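You operate a simulated robot arm through the tools that you are given. There is no shell and no other tool. Be economical: measure what you need, move in short steps, check, and stop when the job is done.

The job below is to be done with a simulated robot arm. You get a single attempt, and the scene is never put back.

JOB
Clamp the plate marked L in the green-grip arm's nest and balance it.
Fine: load dial on the plate's letter, head resting in the green band.

Only the result counts: the job must be done as asked and must still hold three seconds after the hand-in. Knocking over, shifting, dropping, spilling or breaking anything else fails it.

ROBOT AND FRAMES
A 7-joint arm with a two-finger parallel gripper, fixed in place. Base frame: the origin is at the foot of the arm, x ahead of it, y to its left, z up. Readings come in m, degrees, newtons and seconds.
With the tool pointing down near the work surface it reaches from about 0.46 to 0.92 m from the base axis. Its first joint turns from -115.0 to 115.0 degrees. Payload 3.91 kg.
The tool frame sits at the grasp point between the pads (the TCP): z along the fingers, y along the line on which they close. The tips reach 0.03 m beyond it. The gripper opens to 0.11 m. The fingers are 0.02 m wide and 0.01 m thick; the gripper's body (0.048 by 0.112 m) begins 0.055 m behind the TCP.
Orientation is that of the tool frame in the base frame, as a unit quaternion [x, y, z, w]. With the fingers straight down and closing along the base's y, the tool's x points along the base's -x, its y along +y and its z along -z.

CONTROLS
- The arm moves only by the tool apply_moves. Its argument "increments" is a list of rows, each an object of numbers (a shift or turn left out is 0, a gripper value left out holds the last): "tx", "ty", "tz": the shift along the tool's x, y, z in mm; "rx", "ry", "rz": the turn, a rotation vector about the tool's x, y, z in rad; "claw": the closure in counts, from 0 (fully open) to 255 (shut). In form: [{"tx": .., "ty": .., "tz": .., "rx": .., "ry": .., "rz": .., "claw": ..}, ...]. A call has 1 to 20 rows; each row shifts and turns the commanded pose from where the row before left it, along the tool's axes as they then stand. Each row takes 0.2 s and may step no farther than 0.05 m and 8.6 degrees from the row before; otherwise, or with a gripper value out of range, the whole call is refused. Where a pose cannot be reached the arm comes as near as it can. A force on the tool above 40 N (or 10 N above the force at the start of the call, whichever is more), or a blocked arm, ends the call early, and 0.2 s more pass. The fingers move at their own pace (about 0.153 m/s each) and stop on an object; they squeeze with about 36 N. The grip force told is the motor's: it shows also when the fingers shut on nothing. Time passes only in rows, and 0.2 s behind the last, so rows that do not move let the fingers close. The reply holds the time, the measured pose of the TCP, the force on the tool along the base axes, the opening and the grip force, in the units named above and with some noise.
- Cameras (640 x 400 px; columns grow to the right, rows downward): "scene" is fixed at [0.2193, -0.6491, 1.8002]; the picture's right is [0.81, -0.58, 0.00], its down [-0.33, -0.46, -0.82] and it looks along [0.48, 0.67, -0.57] (base axes); focal length 326 px, centre (320, 200). "wrist" rides on the gripper at [-0.036, 0, -0.057] in the tool frame; the picture's right is [0.00, -1.00, 0.00], its down [0.97, 0.00, -0.24] and it looks along [0.24, 0.00, 0.97] (tool axes); focal length 218 px, centre (320, 200). There is no depth. A picture from a camera that has moved, and an enlarged one, comes with that camera's place and axes in the base frame and with its lens.
- grab_frame(camera): a new picture of that camera. The clock stands still meanwhile.
- move_column(by): slides the trunk up (or, below 0, down) by that many m; the arm rides with it, the base frame stays. It gives what a move gives, with no picture.
- inspect(camera, box): a new picture of the part [left, top, right, bottom] of that camera's present view, enlarged. The clock stands still meanwhile.
- sign_off(): hands the job in; it is judged then, once.

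Go step by step. Nothing tells you positions but the pictures and the camera data: compare them with the known pose of the tool, close in by small moves and look again before you grip or let go. The budget is 120 turns and 76 pictures, counting those below and the enlarged ones. Unless the task says otherwise, let go and move clear before handing in, and close with one line.

The tools are called after "Request:" as a command line: name --argument value ..., lists and objects as JSON in quotes. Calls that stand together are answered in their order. apply_moves: Moves the arm, as the interface text tells. Its arguments: {"type":"object","properties":{"increments":{"type":"array","items":{"type":"object","properties":{"tx":{"type":"number"},"ty":{"type":"number"},"tz":{"type":"number"},"rx":{"type":"number"},"ry":{"type":"number"},"rz":{"type":"number"},"claw":{"type":"number"}}}}},"required":["increments"]} The other tools are called the same way: move_column (by) slides the trunk up or down; grab_frame (camera) takes a picture; inspect (camera, box) takes an enlarged picture of a part of a camera's view; sign_off () hands the job in.

At the start:

```text
time_s: 0.0
position: [0.5436, 0.1119, 1.4663]
ee_rot: [0.001, 1.0, 0.001, 0.0]
force: [-0.8, 0.2, -0.6]
gripper_width: 0.11
grasp_force: 0.0
trunk travel left (down, up): [-0.9, 0.09]
```

scene: 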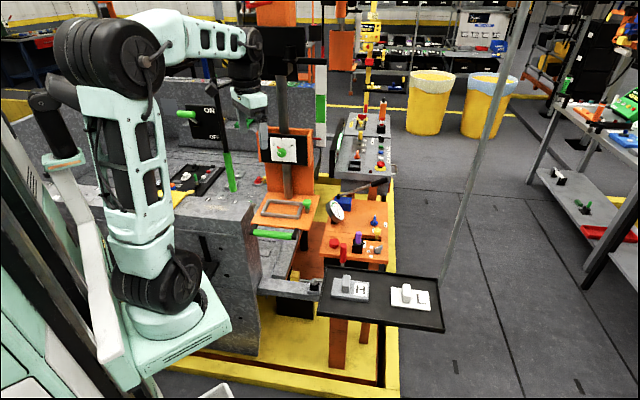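
wrist: 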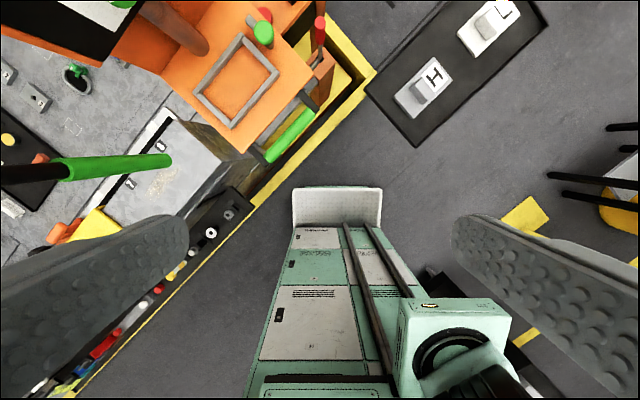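

I see a workstation with an orange table holding a nest frame, green grips, a head with a dial, and a tray with plates H and L. I'll look closer at it first.

Request:
inspect --camera "scene" --box '[230, 120, 390, 250]'

Request:
inspect --camera "scene" --box '[310, 180, 460, 340]'

Request:
inspect --camera "wrist" --box '[0, 0, 350, 220]'

Request:
inspect --camera "scene" --box '[160, 20, 340, 200]'

```text
3.08 times, centred on (310, 185) of scene
camera zoom: at [0.2193, -0.6491, 1.8002], right [0.81, -0.58, 0.0], down [-0.33, -0.46, -0.82], along [0.48, 0.67, -0.57], focal length 1004 px, centre (351, 246)
```

zoom: 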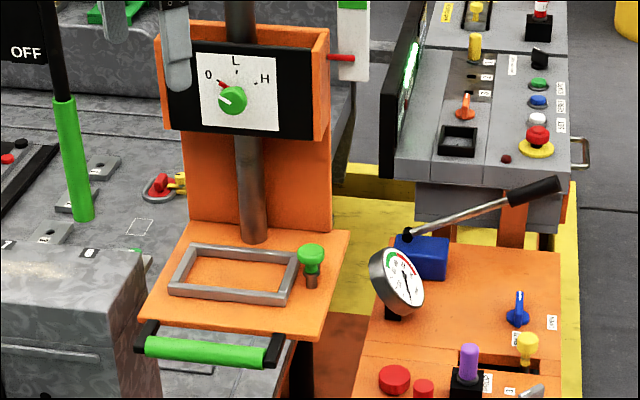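

```text
2.50 times, centred on (385, 260) of scene
camera zoom: at [0.2193, -0.6491, 1.8002], right [0.81, -0.58, 0.0], down [-0.33, -0.46, -0.82], along [0.48, 0.67, -0.57], focal length 816 px, centre (158, 50)
```

zoom: 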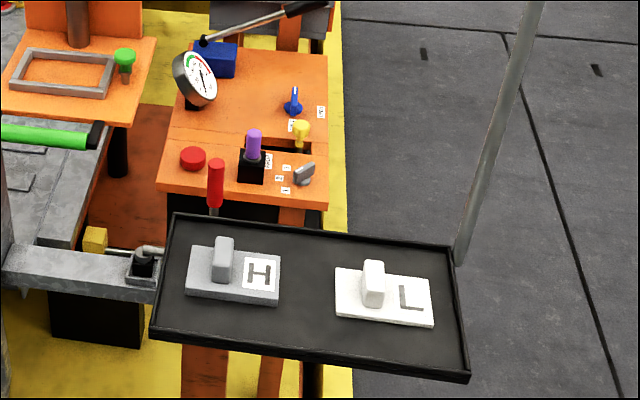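

```text
1.82 times, centred on (175, 110) of wrist
camera zoom: at [0.5796, 0.1111, 1.5224], right [0.0, -1.0, 0.0], down [-0.97, 0.0, 0.24], along [-0.24, 0.0, -0.97], focal length 397 px, centre (584, 364)
```

zoom: 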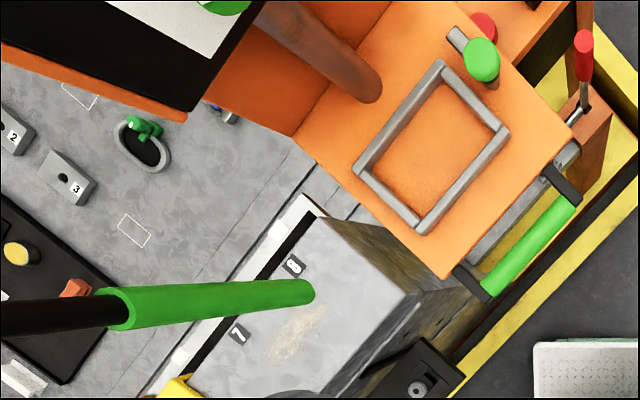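

```text
2.22 times, centred on (250, 110) of scene
camera zoom: at [0.2193, -0.6491, 1.8002], right [0.81, -0.58, 0.0], down [-0.33, -0.46, -0.82], along [0.48, 0.67, -0.57], focal length 725 px, centre (476, 400)
```

zoom: 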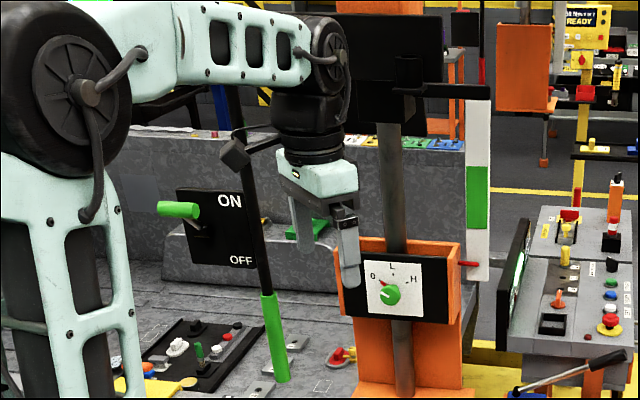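

I'll zoom on the dial/scale, the hanging green grip and ON/OFF lever, and the nest with its green knob.

Request:
inspect --camera "scene" --box '[180, 70, 270, 200]'

Request:
inspect --camera "scene" --box '[250, 40, 345, 170]'

Request:
inspect --camera "scene" --box '[240, 180, 330, 245]'

Request:
inspect --camera "wrist" --box '[350, 0, 560, 150]'

```text
3.08 times, centred on (225, 135) of scene
camera zoom: at [0.2193, -0.6491, 1.8002], right [0.81, -0.58, 0.0], down [-0.33, -0.46, -0.82], along [0.48, 0.67, -0.57], focal length 1004 px, centre (612, 400)
```

zoom: 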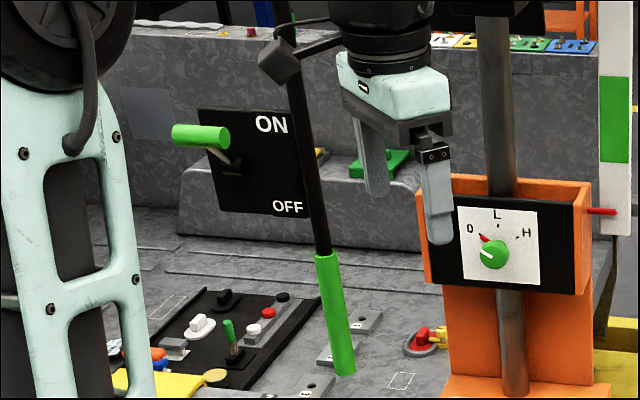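

```text
3.08 times, centred on (298, 105) of scene
camera zoom: at [0.2193, -0.6491, 1.8002], right [0.81, -0.58, 0.0], down [-0.33, -0.46, -0.82], along [0.48, 0.67, -0.57], focal length 1004 px, centre (389, 492)
```

zoom: 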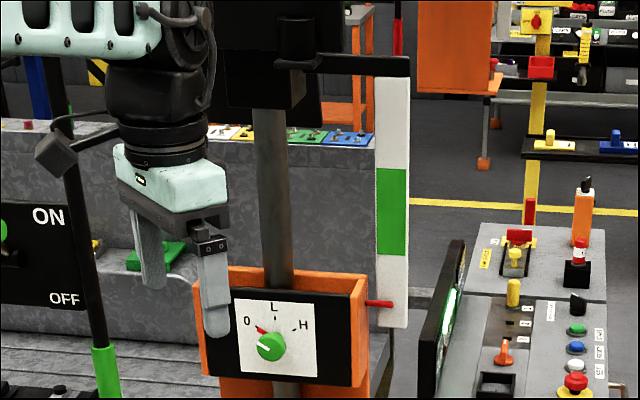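

```text
6.15 times, centred on (285, 212) of scene
camera zoom: at [0.2193, -0.6491, 1.8002], right [0.81, -0.58, 0.0], down [-0.33, -0.46, -0.82], along [0.48, 0.67, -0.57], focal length 2009 px, centre (535, 123)
```

zoom: 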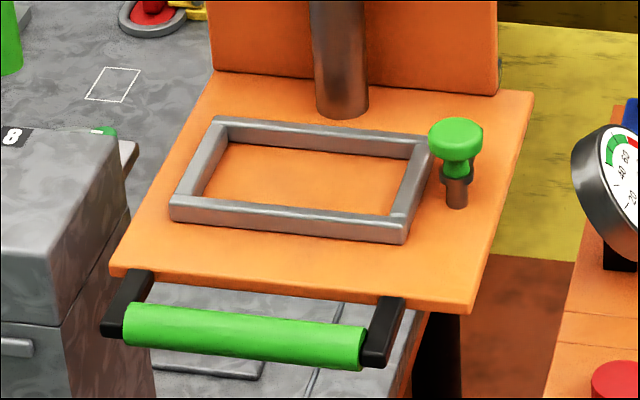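

```text
2.67 times, centred on (455, 75) of wrist
camera zoom: at [0.5796, 0.1111, 1.5224], right [0.0, -1.0, 0.0], down [-0.97, 0.0, 0.24], along [-0.24, 0.0, -0.97], focal length 582 px, centre (-40, 533)
```

zoom: 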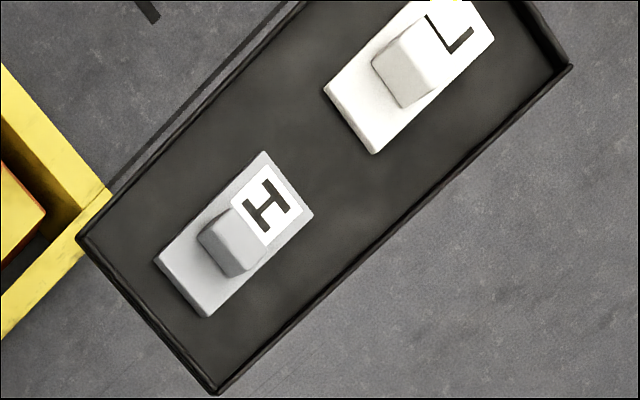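

The machine is a vertical balance slide. Its head carries the nest, a green clamp knob, the handlebar and the 0/L/H dial, with a red pointer on a scale with a green band. The nest knob is near (0.777, 0.213, 1.075) and the L plate's handle near (0.834, -0.25, 0.99). I'll move in above the nest for a closer look.

Request:
apply_moves --increments '[{"tx": -32, "tz": 30}, {"tx": -32, "tz": 30}, {"tx": -32, "tz": 30}, {"tx": -32, "tz": 30}, {"tx": -10, "ty": 30}]'

Request:
grab_frame --camera "wrist"

Request:
grab_frame --camera "scene"

```text
time_s: 1.2
position: [0.6797, 0.1433, 1.3422]
ee_rot: [0.0, 1.0, 0.001, 0.0]
force: [-0.2, -0.9, 0.0]
gripper_width: 0.1099
grasp_force: 0.1
trunk travel left (down, up): [-0.9, 0.09]
```

```text
65 pictures are left
camera wrist: at [0.7156, 0.1432, 1.3986], right [0.0, -1.0, 0.0], down [-0.97, 0.0, 0.24], along [-0.24, 0.0, -0.97], focal length 218 px, centre (320, 200)
```

wrist: 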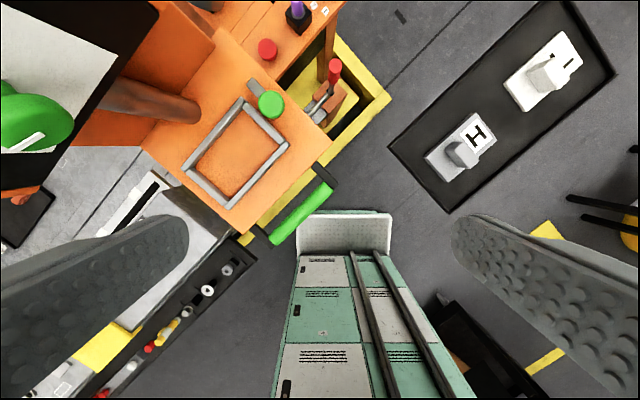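

```text
64 pictures are left
```

scene: 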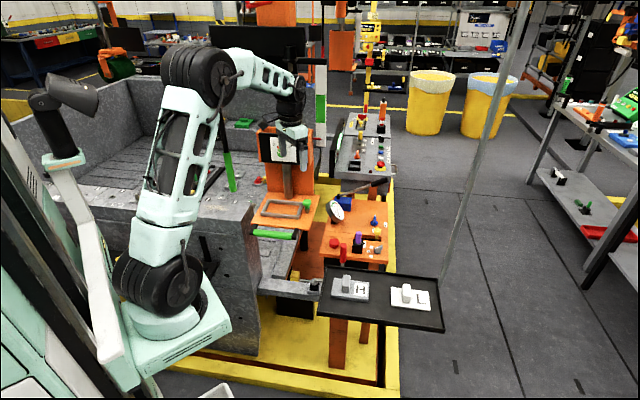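

The dial knob works out at about (0.729, 0.299, 1.27). Next I'll zoom into the nest and the plates from this view.

Request:
inspect --camera "wrist" --box '[160, 60, 340, 180]'

Request:
inspect --camera "wrist" --box '[400, 0, 620, 220]'

Request:
inspect --camera "wrist" --box '[0, 0, 160, 220]'

```text
3.33 times, centred on (250, 120) of wrist
camera zoom: at [0.7156, 0.1432, 1.3986], right [0.0, -1.0, 0.0], down [-0.97, 0.0, 0.24], along [-0.24, 0.0, -0.97], focal length 728 px, centre (553, 467)
```

zoom: 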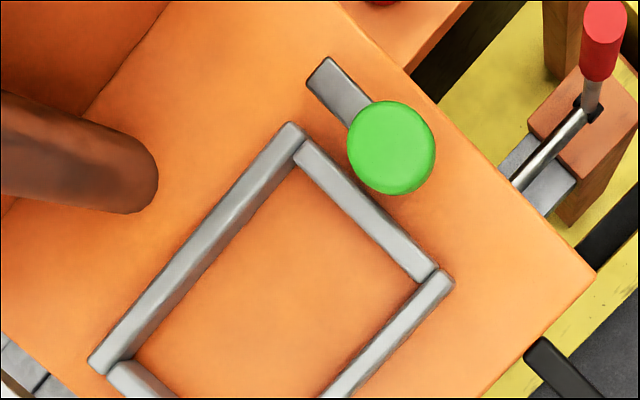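

```text
1.82 times, centred on (510, 110) of wrist
camera zoom: at [0.7156, 0.1432, 1.3986], right [0.0, -1.0, 0.0], down [-0.97, 0.0, 0.24], along [-0.24, 0.0, -0.97], focal length 397 px, centre (-26, 364)
```

zoom: 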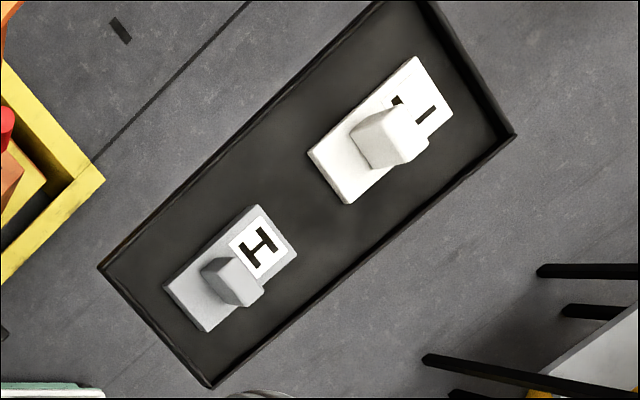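

```text
1.82 times, centred on (80, 110) of wrist
camera zoom: at [0.7156, 0.1432, 1.3986], right [0.0, -1.0, 0.0], down [-0.97, 0.0, 0.24], along [-0.24, 0.0, -0.97], focal length 397 px, centre (756, 364)
```

zoom: 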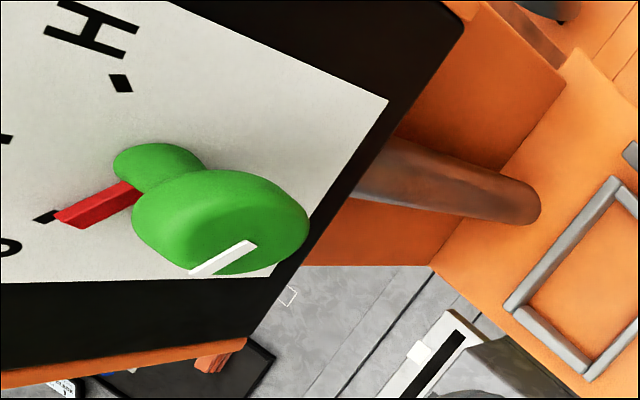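

The nest clamp is a swing bar under the green knob, which needs about +90° to swing it over the nest. Nest and plates both sit at about 45° yaw, and the dial box overhangs the nest, so I'll hold the plate with the hand leaned toward the front. Now I'll go over the L plate, yaw the tool 45° and look.

Request:
apply_moves --increments '[{"tx": -10, "ty": -40, "tz": 10}, {"tx": -10, "ty": -40, "tz": 10}, {"tx": -10, "ty": -40, "tz": 15}, {"tx": -10, "ty": -40, "tz": 15}, {"tx": -10, "ty": -40, "tz": 15}, {"tx": -10, "ty": -40, "tz": 15}, {"tx": -10, "ty": -40, "tz": 15}, {"tx": -10, "ty": -40, "tz": 15}, {"tx": -10, "ty": -40, "tz": 15}, {"tx": -10, "ty": -36, "tz": 15}, {"rz": -0.131}, {"rz": -0.131}, {"rz": -0.131}, {"rz": -0.131}, {"rz": -0.131}, {"rz": -0.1304}]'

Request:
grab_frame --camera "wrist"

Request:
grab_frame --camera "scene"

```text
time_s: 4.6
position: [0.7814, -0.2563, 1.2058]
ee_rot: [-0.384, 0.923, 0.0, 0.0]
force: [-0.4, -0.4, 0.0]
gripper_width: 0.1099
grasp_force: 0.1
trunk travel left (down, up): [-0.9, 0.09]
```

```text
60 pictures are left
camera wrist: at [0.8062, -0.2295, 1.2628], right [0.71, -0.7, 0.0], down [-0.68, -0.69, 0.24], along [-0.17, -0.17, -0.97], focal length 218 px, centre (320, 200)
```

wrist: 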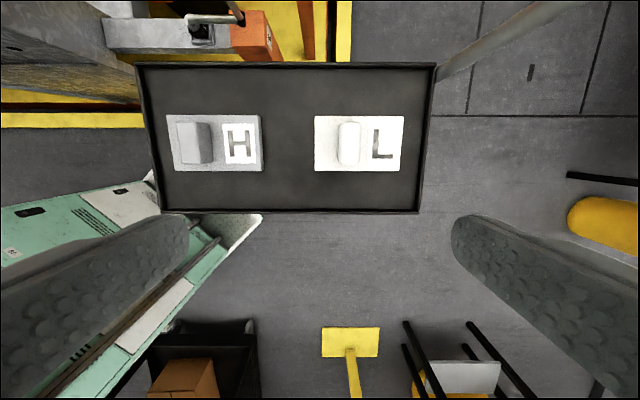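

```text
59 pictures are left
```

scene: 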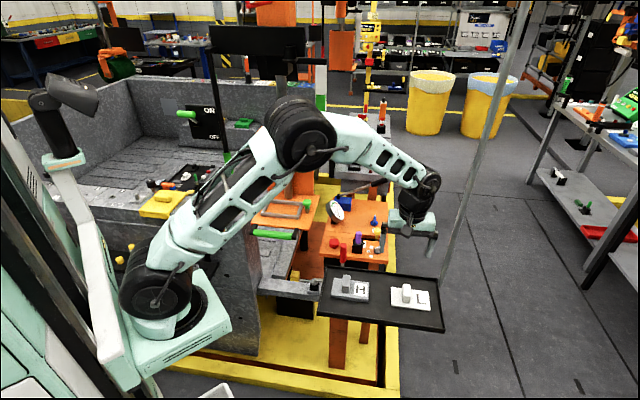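

The tool is now square with the plate and the handle is narrow along the closing axis. I'll come to about 0.1 m above the handle, lean the hand 30° to the front and look.

Request:
apply_moves --increments '[{"tx": -14, "ty": -11, "tz": 30}, {"tx": -14, "ty": -11, "tz": 30}, {"tx": -13, "ty": -11, "tz": 30}, {"tz": 10, "ry": -0.131}, {"ry": -0.131}, {"ry": -0.131}, {"ry": -0.131}]'

Request:
grab_frame --camera "wrist"

Request:
inspect --camera "scene" --box '[320, 170, 480, 340]'

```text
time_s: 6.2
position: [0.8353, -0.2488, 1.1072]
ee_rot: [-0.371, 0.892, 0.1, 0.24]
force: [-0.4, -0.5, -0.2]
gripper_width: 0.1099
grasp_force: 0.0
trunk travel left (down, up): [-0.9, 0.09]
```

```text
58 pictures are left
camera wrist: at [0.8367, -0.2455, 1.1741], right [0.71, -0.71, 0.0], down [-0.68, -0.68, -0.28], along [0.2, 0.2, -0.96], focal length 218 px, centre (320, 200)
```

wrist: 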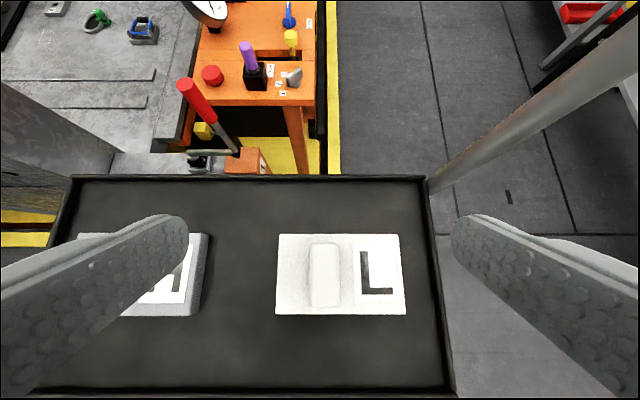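

```text
2.35 times, centred on (400, 255) of scene
camera zoom: at [0.2193, -0.6491, 1.8002], right [0.81, -0.58, 0.0], down [-0.33, -0.46, -0.82], along [0.48, 0.67, -0.57], focal length 768 px, centre (132, 71)
```

zoom: 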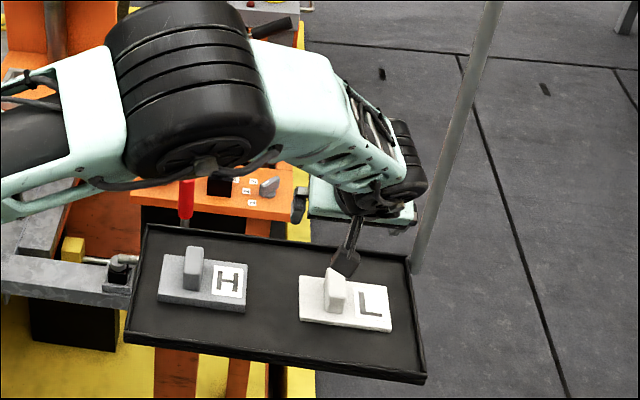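

Fingers are straddling the handle line well, and I put the handle top at about z 0.99. I'll descend part way and check in the scene view.

Request:
apply_moves --increments '[{"tx": 18, "ty": -1.8, "tz": 27}, {"tx": 19, "tz": 29}, {}]'

Request:
grab_frame --camera "wrist"

Request:
inspect --camera "scene" --box '[370, 230, 460, 320]'

```text
time_s: 7.0
position: [0.8335, -0.2554, 1.0369]
ee_rot: [-0.37, 0.892, 0.1, 0.24]
force: [0.2, 0.2, 0.4]
gripper_width: 0.1102
grasp_force: 0.0
trunk travel left (down, up): [-0.9, 0.09]
```

```text
56 pictures are left
camera wrist: at [0.835, -0.2531, 1.1043], right [0.71, -0.71, 0.0], down [-0.68, -0.68, -0.28], along [0.2, 0.2, -0.96], focal length 218 px, centre (320, 200)
```

wrist: 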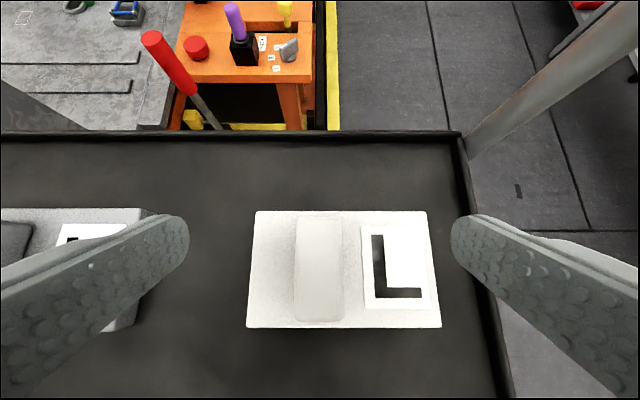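

```text
4.44 times, centred on (415, 275) of scene
camera zoom: at [0.2193, -0.6491, 1.8002], right [0.81, -0.58, 0.0], down [-0.33, -0.46, -0.82], along [0.48, 0.67, -0.57], focal length 1451 px, centre (-102, -133)
```

zoom: 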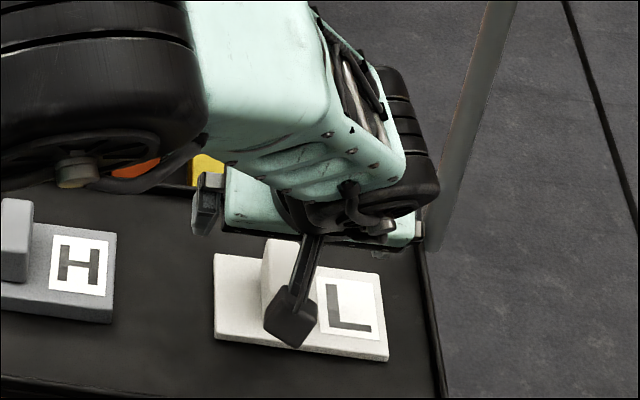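

Fingers are centred, with the plate top at about z 0.958 and the handle top at about 1.0. I'll narrow the opening, lower to TCP z of about 1.0 and grip.

Request:
apply_moves --increments '[{"claw": 110}, {"tx": 9, "tz": 16}, {"tx": 9.5, "tz": 16}, {}]'

Request:
grab_frame --camera "wrist"

```text
time_s: 8.0
position: [0.8337, -0.2555, 1.0024]
ee_rot: [-0.369, 0.892, 0.098, 0.24]
force: [-0.2, -0.7, -0.6]
gripper_width: 0.0624
grasp_force: 0.0
trunk travel left (down, up): [-0.9, 0.09]
```

```text
54 pictures are left
camera wrist: at [0.8348, -0.253, 1.0694], right [0.71, -0.71, 0.0], down [-0.68, -0.68, -0.28], along [0.2, 0.2, -0.96], focal length 218 px, centre (320, 200)
```

wrist: 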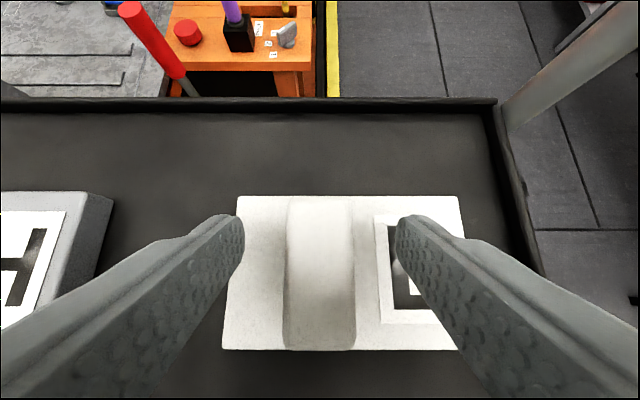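

Handle is centred between the fingers. Closing.

Request:
apply_moves --increments '[{"tx": 1.5, "tz": 2.6}, {"claw": 255}, {}, {}, {}]'

Request:
grab_frame --camera "wrist"

```text
time_s: 9.2
position: [0.8336, -0.2557, 1.0005]
ee_rot: [-0.369, 0.893, 0.098, 0.239]
force: [-1.3, 1.2, -0.5]
gripper_width: 0.0237
grasp_force: 36.2
trunk travel left (down, up): [-0.9, 0.09]
```

```text
53 pictures are left
camera wrist: at [0.8347, -0.2528, 1.0666], right [0.71, -0.71, 0.0], down [-0.68, -0.68, -0.28], along [0.2, 0.2, -0.96], focal length 218 px, centre (320, 200)
```

wrist: 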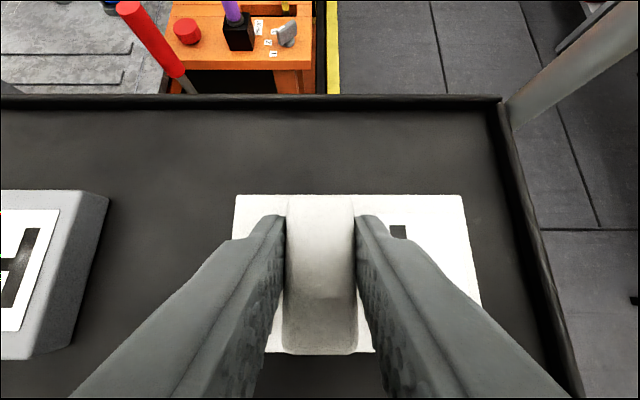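

Gripped at 24 mm. I'll lift straight up and move to a waypoint in front of the nest at a safe height.

Request:
apply_moves --increments '[{"tx": -10, "tz": -17.3}, {"tx": -24, "tz": -41.6}, {"tx": -24, "tz": -41.6}, {"tx": -22, "tz": -38}, {}]'

Request:
grab_frame --camera "wrist"

```text
time_s: 10.4
position: [0.8328, -0.2551, 1.1566]
ee_rot: [-0.37, 0.892, 0.1, 0.239]
force: [-0.9, 0.0, -6.0]
gripper_width: 0.0237
grasp_force: 36.0
trunk travel left (down, up): [-0.9, 0.09]
```

```text
52 pictures are left
camera wrist: at [0.8333, -0.2529, 1.2231], right [0.71, -0.71, 0.0], down [-0.68, -0.68, -0.28], along [0.2, 0.2, -0.96], focal length 218 px, centre (320, 200)
```

wrist: 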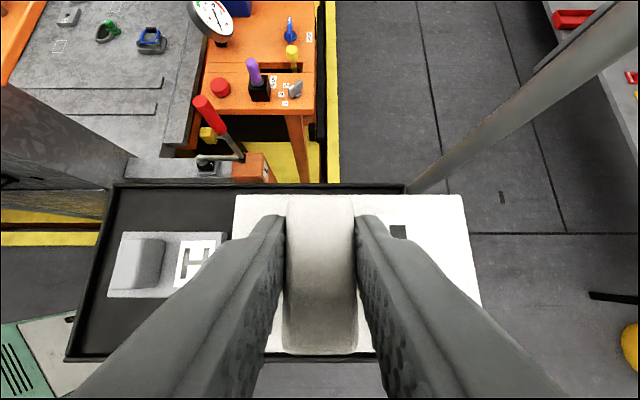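

The plate is held and level, about 0.6 kg. Now over to the waypoint in front of the nest.

Request:
apply_moves --increments '[{"ty": 44, "tz": -2}, {"ty": 44, "tz": -2}, {"ty": 44, "tx": -12, "tz": 7}, {"ty": 44, "tx": -18, "tz": 10}, {"ty": 44, "tx": -18, "tz": 10}, {"ty": 44, "tx": -18, "tz": 10}, {"ty": 44, "tx": -18, "tz": 10}, {"ty": 44, "tx": -18, "tz": 10}, {"ty": 44, "tx": -18, "tz": 10}, {"ty": 44, "tx": -18, "tz": 10}, {"ty": 44, "tx": -18, "tz": 10}, {}]'

Request:
grab_frame --camera "wrist"

Request:
inspect --camera "scene" --box '[180, 100, 380, 260]'

```text
time_s: 13.0
position: [0.6151, 0.2127, 1.1617]
ee_rot: [-0.369, 0.892, 0.1, 0.239]
force: [0.3, 1.5, -6.3]
gripper_width: 0.0242
grasp_force: 35.9
trunk travel left (down, up): [-0.9, 0.09]
```

```text
51 pictures are left
camera wrist: at [0.6164, 0.2152, 1.2286], right [0.71, -0.71, 0.0], down [-0.68, -0.68, -0.28], along [0.2, 0.2, -0.96], focal length 218 px, centre (320, 200)
```

wrist: 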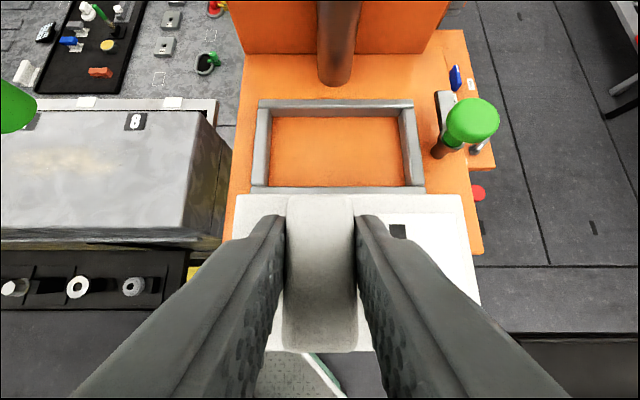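

```text
2.50 times, centred on (280, 180) of scene
camera zoom: at [0.2193, -0.6491, 1.8002], right [0.81, -0.58, 0.0], down [-0.33, -0.46, -0.82], along [0.48, 0.67, -0.57], focal length 816 px, centre (420, 250)
```

zoom: 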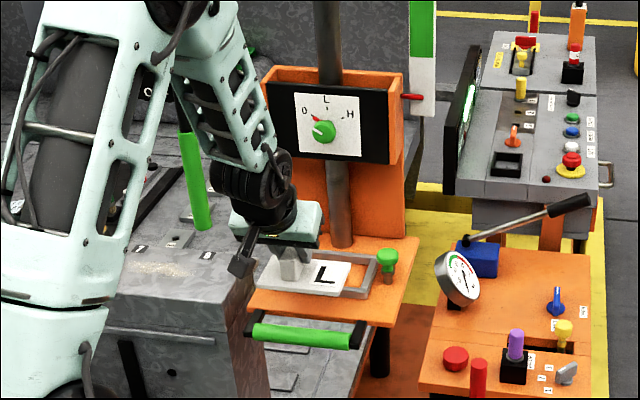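

The plate and nest yaw look aligned, and the lateral offset is about 1 mm. I need finer measurements, so I'll zoom the wrist view.

Request:
inspect --camera "wrist" --box '[220, 80, 480, 240]'

Request:
inspect --camera "scene" --box '[240, 185, 330, 240]'

```text
2.46 times, centred on (350, 160) of wrist
camera zoom: at [0.6164, 0.2152, 1.2286], right [0.71, -0.71, 0.0], down [-0.68, -0.68, -0.28], along [0.2, 0.2, -0.96], focal length 537 px, centre (246, 298)
```

zoom: 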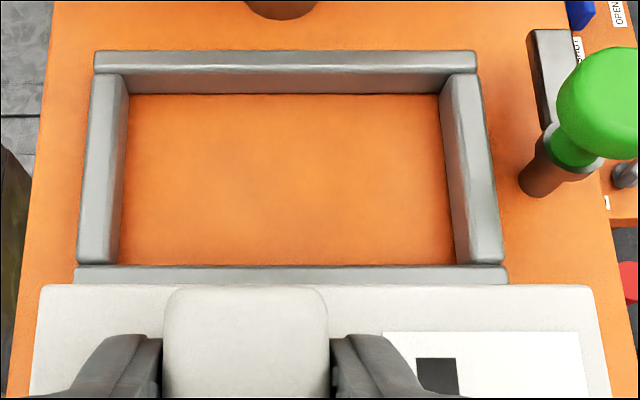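

```text
7.11 times, centred on (285, 212) of scene
camera zoom: at [0.2193, -0.6491, 1.8002], right [0.81, -0.58, 0.0], down [-0.33, -0.46, -0.82], along [0.48, 0.67, -0.57], focal length 2321 px, centre (569, 111)
```

zoom: 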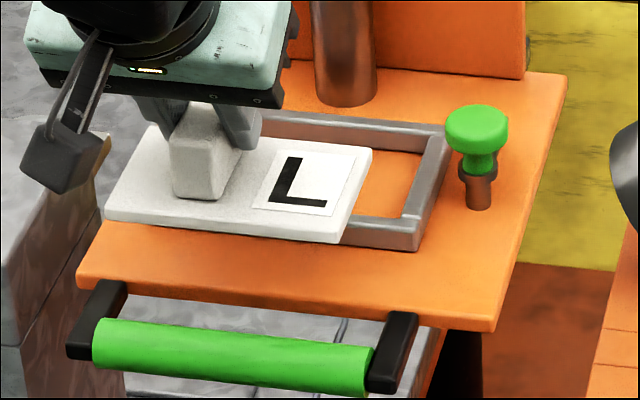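

Nest floor is at about z 1.043 and its rim at about 1.058. Clearance is about 2–3 mm per side, the lateral alignment is good, and the plate must go back about 102 mm. I'll lower slightly, to stay under the dial, and slide back most of the way.

Request:
apply_moves --increments '[{"tx": 14, "tz": 24.2}, {"tx": -29, "tz": 16.8}, {"tx": -29, "tz": 16.8}, {"tx": -22, "tz": 12.7}, {}]'

Request:
grab_frame --camera "wrist"

Request:
inspect --camera "scene" --box '[220, 110, 350, 250]'

```text
time_s: 14.2
position: [0.6808, 0.2793, 1.1368]
ee_rot: [-0.37, 0.892, 0.099, 0.24]
force: [-0.3, 0.2, -7.0]
gripper_width: 0.0239
grasp_force: 35.8
trunk travel left (down, up): [-0.9, 0.09]
```

```text
47 pictures are left
camera wrist: at [0.6818, 0.2808, 1.2038], right [0.71, -0.71, 0.0], down [-0.68, -0.68, -0.28], along [0.2, 0.2, -0.96], focal length 218 px, centre (320, 200)
```

wrist: 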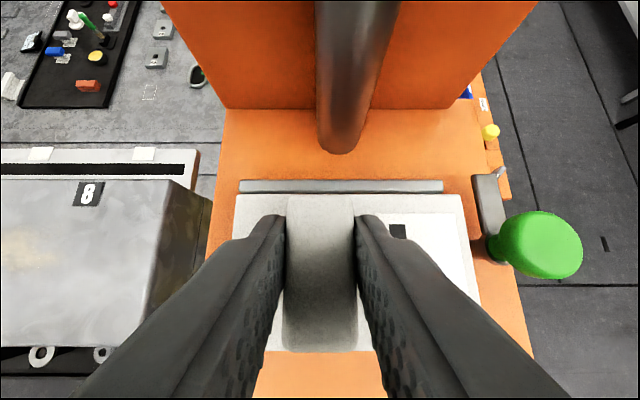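

```text
2.86 times, centred on (285, 180) of scene
camera zoom: at [0.2193, -0.6491, 1.8002], right [0.81, -0.58, 0.0], down [-0.33, -0.46, -0.82], along [0.48, 0.67, -0.57], focal length 932 px, centre (420, 257)
```

zoom: 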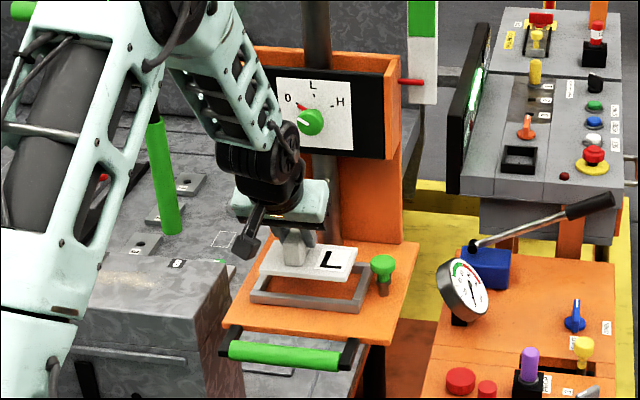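

Just about 9 mm more back. I'll do that, lower to just above the rim and check.

Request:
apply_moves --increments '[{"tx": -7.8, "tz": 4.5}, {"tx": 7.5, "tz": 13}, {}]'

Request:
inspect --camera "wrist" --box '[220, 160, 540, 360]'

Request:
inspect --camera "scene" --box '[240, 185, 330, 240]'

```text
time_s: 15.0
position: [0.6879, 0.2856, 1.1233]
ee_rot: [-0.37, 0.892, 0.1, 0.239]
force: [-0.5, 0.3, -5.8]
gripper_width: 0.0239
grasp_force: 36.1
trunk travel left (down, up): [-0.9, 0.09]
```

```text
2.00 times, centred on (380, 260) of wrist
camera zoom: at [0.6883, 0.2878, 1.1893], right [0.71, -0.71, 0.0], down [-0.68, -0.68, -0.28], along [0.2, 0.2, -0.96], focal length 436 px, centre (200, 80)
```

zoom: 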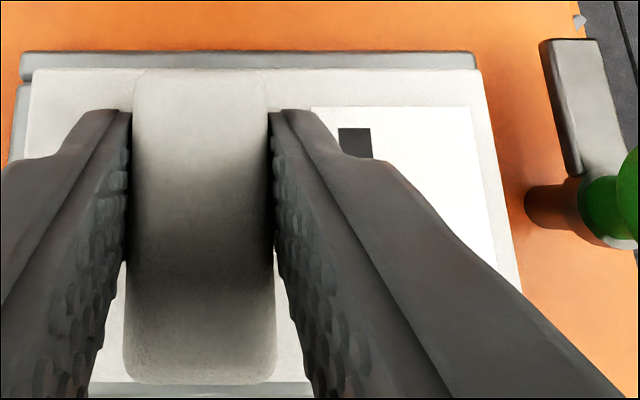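

```text
7.11 times, centred on (285, 212) of scene
camera zoom: at [0.2193, -0.6491, 1.8002], right [0.81, -0.58, 0.0], down [-0.33, -0.46, -0.82], along [0.48, 0.67, -0.57], focal length 2321 px, centre (569, 111)
```

zoom: 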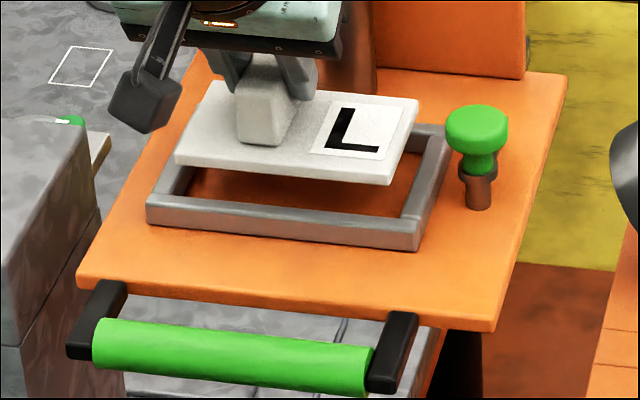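

Centred within about 1 mm, with a back gap of about 2.4 mm. Lowering carefully into the nest.

Request:
apply_moves --increments '[{"ty": -0.5, "tx": 3, "tz": 5.2}, {"tx": 3, "tz": 5.2}, {"tx": 2, "tz": 3.5}, {}]'

Request:
inspect --camera "scene" --box '[240, 185, 330, 240]'

```text
time_s: 16.0
position: [0.6873, 0.2846, 1.1055]
ee_rot: [-0.371, 0.892, 0.1, 0.24]
force: [0.2, -0.8, -7.0]
gripper_width: 0.0239
grasp_force: 36.0
trunk travel left (down, up): [-0.9, 0.09]
```

```text
7.11 times, centred on (285, 212) of scene
camera zoom: at [0.2193, -0.6491, 1.8002], right [0.81, -0.58, 0.0], down [-0.33, -0.46, -0.82], along [0.48, 0.67, -0.57], focal length 2321 px, centre (569, 111)
```

zoom: 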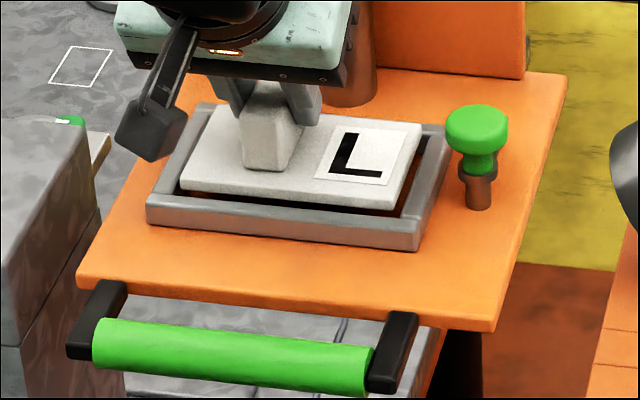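

Still clear. Lowering a few more millimetres at a time until I feel the floor.

Request:
apply_moves --increments '[{"tx": 2, "tz": 3.46}, {"tx": 1.5, "tz": 2.6}, {"tx": 1, "tz": 1.73}, {}]'

Request:
inspect --camera "scene" --box '[240, 185, 330, 240]'

Request:
inspect --camera "wrist" --box '[220, 160, 540, 360]'

```text
time_s: 17.0
position: [0.6858, 0.2849, 1.0962]
ee_rot: [-0.37, 0.892, 0.099, 0.24]
force: [-0.1, 0.3, -6.4]
gripper_width: 0.0237
grasp_force: 36.2
trunk travel left (down, up): [-0.9, 0.09]
```

```text
7.11 times, centred on (285, 212) of scene
camera zoom: at [0.2193, -0.6491, 1.8002], right [0.81, -0.58, 0.0], down [-0.33, -0.46, -0.82], along [0.48, 0.67, -0.57], focal length 2321 px, centre (569, 111)
```

zoom: 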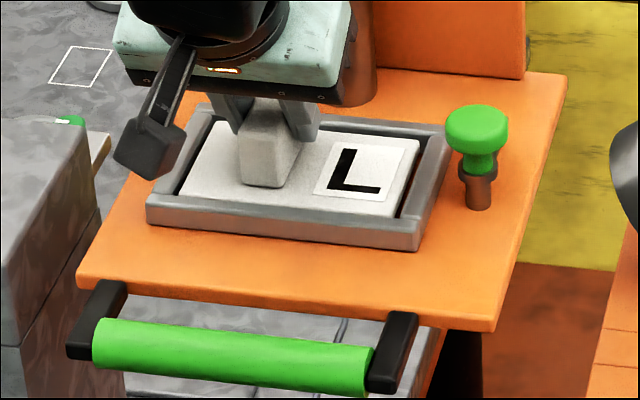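

```text
2.00 times, centred on (380, 260) of wrist
camera zoom: at [0.6876, 0.2872, 1.1627], right [0.71, -0.71, 0.0], down [-0.68, -0.68, -0.28], along [0.2, 0.2, -0.96], focal length 436 px, centre (200, 80)
```

zoom: 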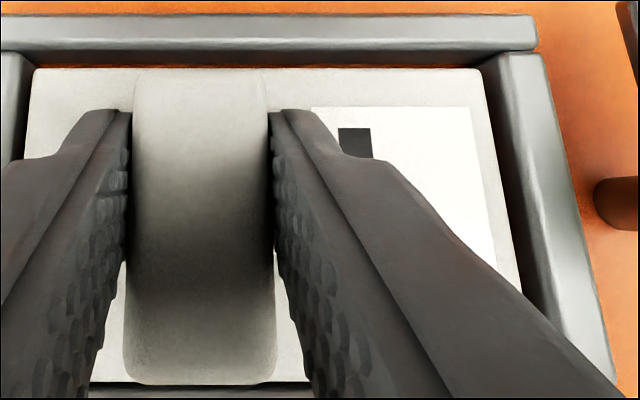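

The plate is inside the frame with clearance all round. Continuing to the floor.

Request:
apply_moves --increments '[{"tx": 1, "tz": 1.73}, {"tx": 1, "tz": 1.73}, {}]'

Request:
apply_moves --increments '[{"tx": 1, "tz": 1.73}, {}]'

Request:
apply_moves --increments '[{"tx": 1, "tz": 1.73}, {}]'

```text
time_s: 17.8
position: [0.6862, 0.284, 1.0915]
ee_rot: [-0.369, 0.893, 0.098, 0.239]
force: [0.6, 0.1, -5.3]
gripper_width: 0.0238
grasp_force: 36.4
trunk travel left (down, up): [-0.9, 0.09]
```

```text
time_s: 18.4
position: [0.6859, 0.2836, 1.0905]
ee_rot: [-0.37, 0.892, 0.1, 0.239]
force: [-0.3, -0.5, -6.0]
gripper_width: 0.0236
grasp_force: 36.4
trunk travel left (down, up): [-0.9, 0.09]
```

```text
time_s: 19.0
position: [0.6866, 0.285, 1.0902]
ee_rot: [-0.369, 0.892, 0.099, 0.241]
force: [-2.7, -2.3, 7.9]
gripper_width: 0.0239
grasp_force: 35.9
trunk travel left (down, up): [-0.9, 0.09]
```

Floor contact felt. I'll open only partly, then back the hand out along its own axis.

Request:
apply_moves --increments '[{"tx": -0.5, "tz": -0.87}, {"claw": 150}, {}, {"tz": -20}, {"tz": -35}, {"tz": -35}, {}]'

Request:
grab_frame --camera "wrist"

Request:
inspect --camera "scene" --box '[220, 60, 350, 250]'

```text
time_s: 20.6
position: [0.6555, 0.2527, 1.1699]
ee_rot: [-0.369, 0.892, 0.1, 0.239]
force: [0.3, -0.2, -0.1]
gripper_width: 0.0455
grasp_force: 0.0
trunk travel left (down, up): [-0.9, 0.09]
```

```text
40 pictures are left
camera wrist: at [0.6562, 0.2553, 1.2368], right [0.71, -0.71, 0.0], down [-0.68, -0.68, -0.28], along [0.2, 0.2, -0.96], focal length 218 px, centre (320, 200)
```

wrist: 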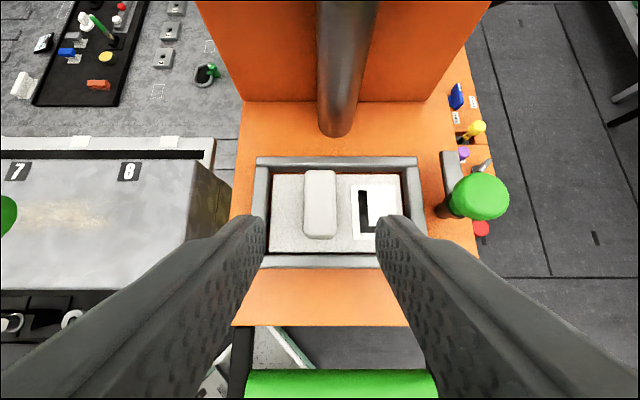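

```text
2.11 times, centred on (285, 155) of scene
camera zoom: at [0.2193, -0.6491, 1.8002], right [0.81, -0.58, 0.0], down [-0.33, -0.46, -0.82], along [0.48, 0.67, -0.57], focal length 687 px, centre (394, 295)
```

zoom: 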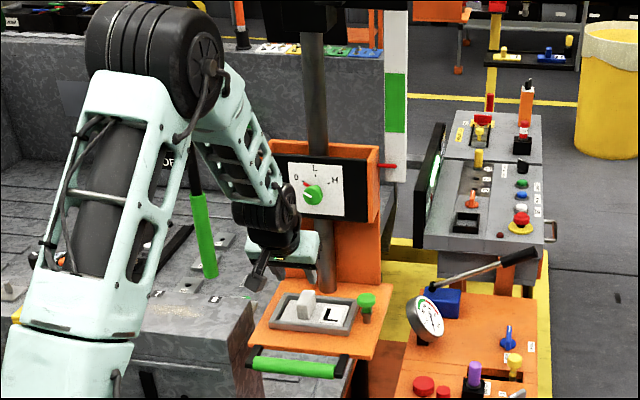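

The plate sits properly in the nest. Next is the swing clamp: with the hand still leaned 30° front I'll grip its green knob and turn it about the vertical by +90°, so the hand swings away from the dial box. First I'll hover above the knob for a precise look.

Request:
apply_moves --increments '[{"ty": -37.5, "claw": 115}, {"ty": -37.5, "tx": -11, "tz": 6.5}, {"ty": -37.5, "tx": -11, "tz": 6.5}, {"tx": -12, "tz": 6.5}, {}]'

Request:
grab_frame --camera "wrist"

Request:
inspect --camera "scene" --box '[240, 130, 350, 240]'

```text
time_s: 21.8
position: [0.7621, 0.1994, 1.17]
ee_rot: [-0.37, 0.892, 0.1, 0.239]
force: [-0.5, 0.7, 0.3]
gripper_width: 0.0604
grasp_force: 0.1
trunk travel left (down, up): [-0.9, 0.09]
```

```text
38 pictures are left
camera wrist: at [0.7634, 0.2017, 1.2371], right [0.71, -0.71, 0.0], down [-0.68, -0.68, -0.28], along [0.2, 0.2, -0.96], focal length 218 px, centre (320, 200)
```

wrist: 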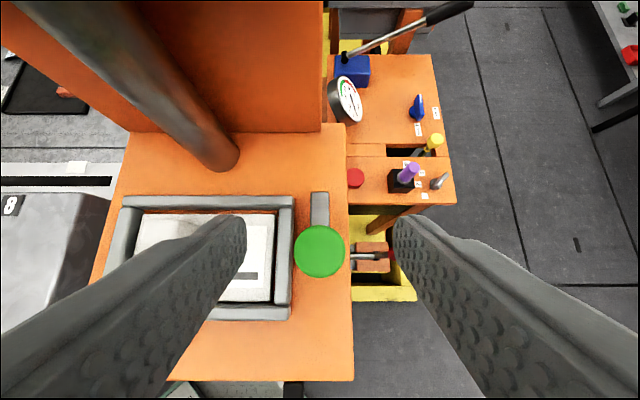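

```text
3.64 times, centred on (295, 185) of scene
camera zoom: at [0.2193, -0.6491, 1.8002], right [0.81, -0.58, 0.0], down [-0.33, -0.46, -0.82], along [0.48, 0.67, -0.57], focal length 1187 px, centre (411, 254)
```

zoom: 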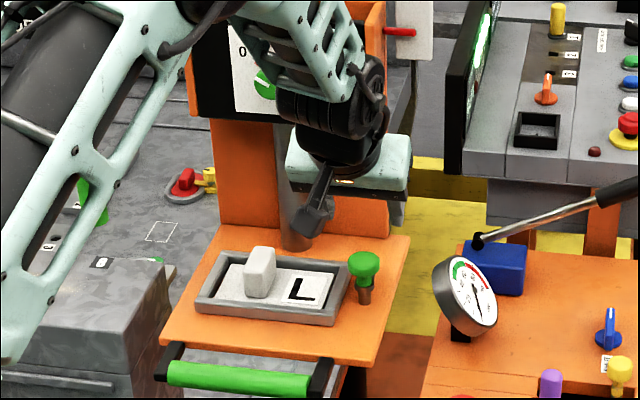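

The knob is centred at (0.769, 0.207), about 34 mm across. Descending to straddle it.

Request:
apply_moves --increments '[{"tx": 16, "tz": 27.7}, {"tx": 16, "tz": 27.7}, {"tx": 3, "tz": 5.2}, {}]'

Request:
grab_frame --camera "wrist"

Request:
inspect --camera "scene" --box '[270, 160, 330, 240]'

```text
time_s: 22.8
position: [0.7635, 0.1999, 1.0993]
ee_rot: [-0.369, 0.893, 0.099, 0.24]
force: [-0.7, 0.5, 0.1]
gripper_width: 0.0604
grasp_force: 0.1
trunk travel left (down, up): [-0.9, 0.09]
```

```text
36 pictures are left
camera wrist: at [0.7643, 0.2022, 1.1654], right [0.71, -0.71, 0.0], down [-0.68, -0.68, -0.28], along [0.2, 0.2, -0.96], focal length 218 px, centre (320, 200)
```

wrist: 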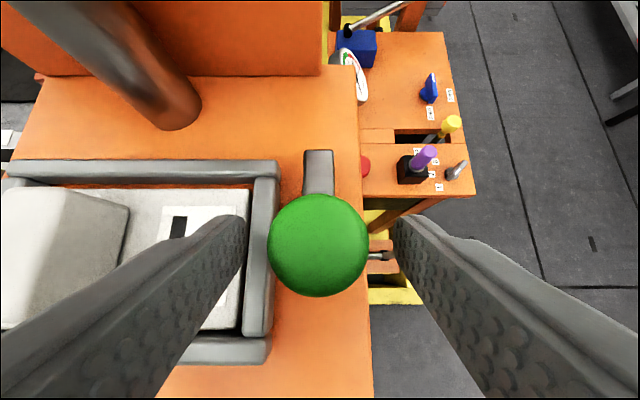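

```text
5.00 times, centred on (300, 200) of scene
camera zoom: at [0.2193, -0.6491, 1.8002], right [0.81, -0.58, 0.0], down [-0.33, -0.46, -0.82], along [0.48, 0.67, -0.57], focal length 1632 px, centre (420, 200)
```

zoom: 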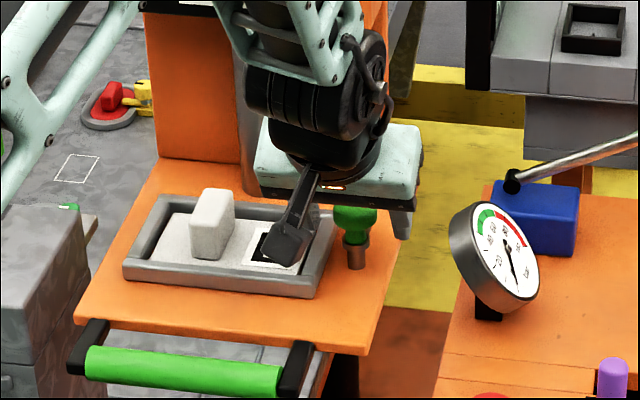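

The knob is now between the pads with its widest section at about z 1.09, and the tips are above the rim. Closing on it and testing with a small turn.

Request:
apply_moves --increments '[{"tx": 1, "ty": 0.5, "tz": 1.7, "claw": 255}, {}, {}]'

Request:
apply_moves --increments '[{"rx": -0.06, "rz": -0.104, "ty": -0.96}, {"rx": -0.06, "rz": -0.104, "ty": -0.96}, {}]'

Request:
grab_frame --camera "wrist"

```text
time_s: 23.6
position: [0.7623, 0.2004, 1.0976]
ee_rot: [-0.37, 0.892, 0.098, 0.241]
force: [-1.0, -4.2, 15.2]
gripper_width: 0.0332
grasp_force: 45.0
trunk travel left (down, up): [-0.9, 0.09]
```

```text
time_s: 24.4
position: [0.7631, 0.1983, 1.098]
ee_rot: [-0.475, 0.841, 0.127, 0.227]
force: [5.8, -9.5, 21.3]
gripper_width: 0.0336
grasp_force: 45.4
trunk travel left (down, up): [-0.9, 0.09]
```

```text
34 pictures are left
camera wrist: at [0.7648, 0.2016, 1.165], right [0.86, -0.52, 0.0], down [-0.5, -0.82, -0.28], along [0.15, 0.24, -0.96], focal length 218 px, centre (320, 200)
```

wrist: 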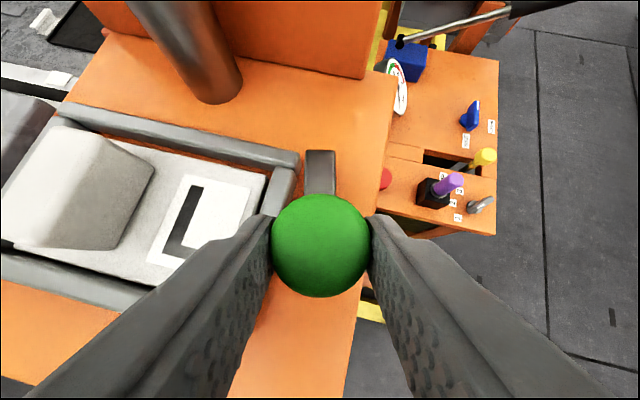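

The bar turns with the knob. Continuing in chunks and easing up a millimetre to shed the vertical load.

Request:
apply_moves --increments '[{"rx": -0.06, "rz": -0.104, "ty": -0.96, "tx": -0.4, "tz": -0.7}, {"rx": -0.06, "rz": -0.104, "ty": -0.96}, {"rx": -0.06, "rz": -0.104, "ty": -0.96}, {"rx": -0.06, "rz": -0.104, "ty": -0.96}, {}]'

Request:
apply_moves --increments '[{"rx": -0.06, "rz": -0.104, "ty": -0.96}, {"rx": -0.06, "rz": -0.104, "ty": -0.96}, {"rx": -0.06, "rz": -0.104, "ty": -0.96}, {}]'

Request:
grab_frame --camera "wrist"

Request:
inspect --camera "scene" --box '[220, 100, 350, 250]'

```text
time_s: 25.6
position: [0.7668, 0.1975, 1.0966]
ee_rot: [-0.661, 0.703, 0.178, 0.191]
force: [15.2, -10.4, 23.8]
gripper_width: 0.0335
grasp_force: 45.0
trunk travel left (down, up): [-0.9, 0.09]
```

```text
time_s: 26.6
position: [0.7716, 0.1989, 1.0965]
ee_rot: [0.777, -0.574, -0.208, -0.155]
force: [15.8, -7.5, 22.1]
gripper_width: 0.0337
grasp_force: 44.3
trunk travel left (down, up): [-0.9, 0.09]
```

```text
33 pictures are left
camera wrist: at [0.7701, 0.2012, 1.1645], right [0.96, 0.29, 0.0], down [0.28, -0.92, -0.28], along [-0.08, 0.27, -0.96], focal length 218 px, centre (320, 200)
```

wrist: 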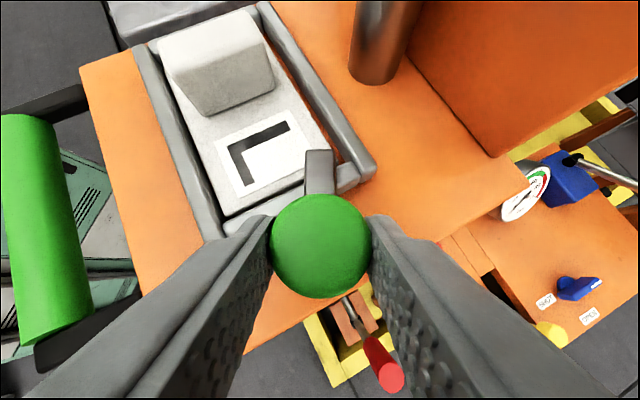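

```text
2.67 times, centred on (285, 175) of scene
camera zoom: at [0.2193, -0.6491, 1.8002], right [0.81, -0.58, 0.0], down [-0.33, -0.46, -0.82], along [0.48, 0.67, -0.57], focal length 870 px, centre (413, 267)
```

zoom: 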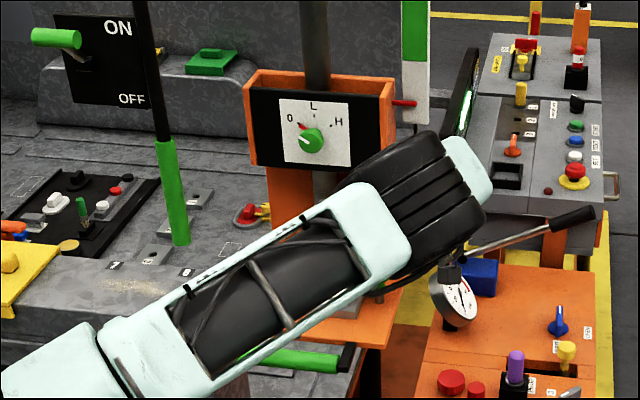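

62° turned and the bar is over the plate edge. Continuing the last 28°.

Request:
apply_moves --increments '[{"rx": -0.06, "rz": -0.104, "ty": -0.96}, {"rx": -0.06, "rz": -0.104, "ty": -0.96}, {}]'

Request:
apply_moves --increments '[{"rx": -0.06, "rz": -0.104, "ty": -0.96}, {"rx": -0.065, "rz": -0.113, "ty": -1.04}, {}]'

Request:
grab_frame --camera "wrist"

```text
time_s: 27.4
position: [0.7729, 0.1993, 1.0986]
ee_rot: [0.84, -0.477, -0.224, -0.129]
force: [19.8, 1.7, 18.0]
gripper_width: 0.0335
grasp_force: 45.1
trunk travel left (down, up): [-0.9, 0.09]
```

```text
time_s: 28.2
position: [0.7757, 0.2006, 1.0983]
ee_rot: [0.893, -0.368, -0.238, -0.1]
force: [24.2, 7.1, 16.7]
gripper_width: 0.0334
grasp_force: 45.3
trunk travel left (down, up): [-0.9, 0.09]
```

```text
31 pictures are left
camera wrist: at [0.7726, 0.2028, 1.1643], right [0.71, 0.71, 0.0], down [0.68, -0.68, -0.28], along [-0.19, 0.2, -0.96], focal length 218 px, centre (320, 200)
```

wrist: 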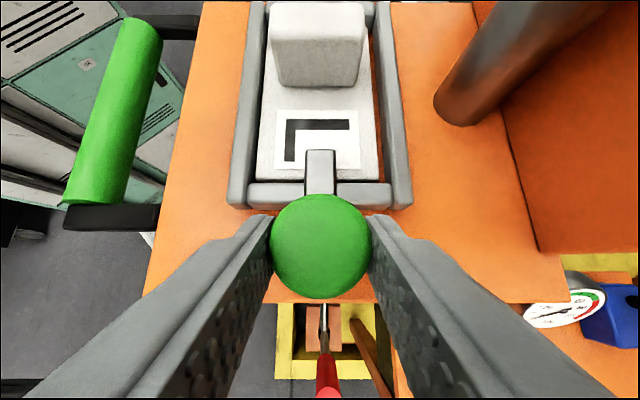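

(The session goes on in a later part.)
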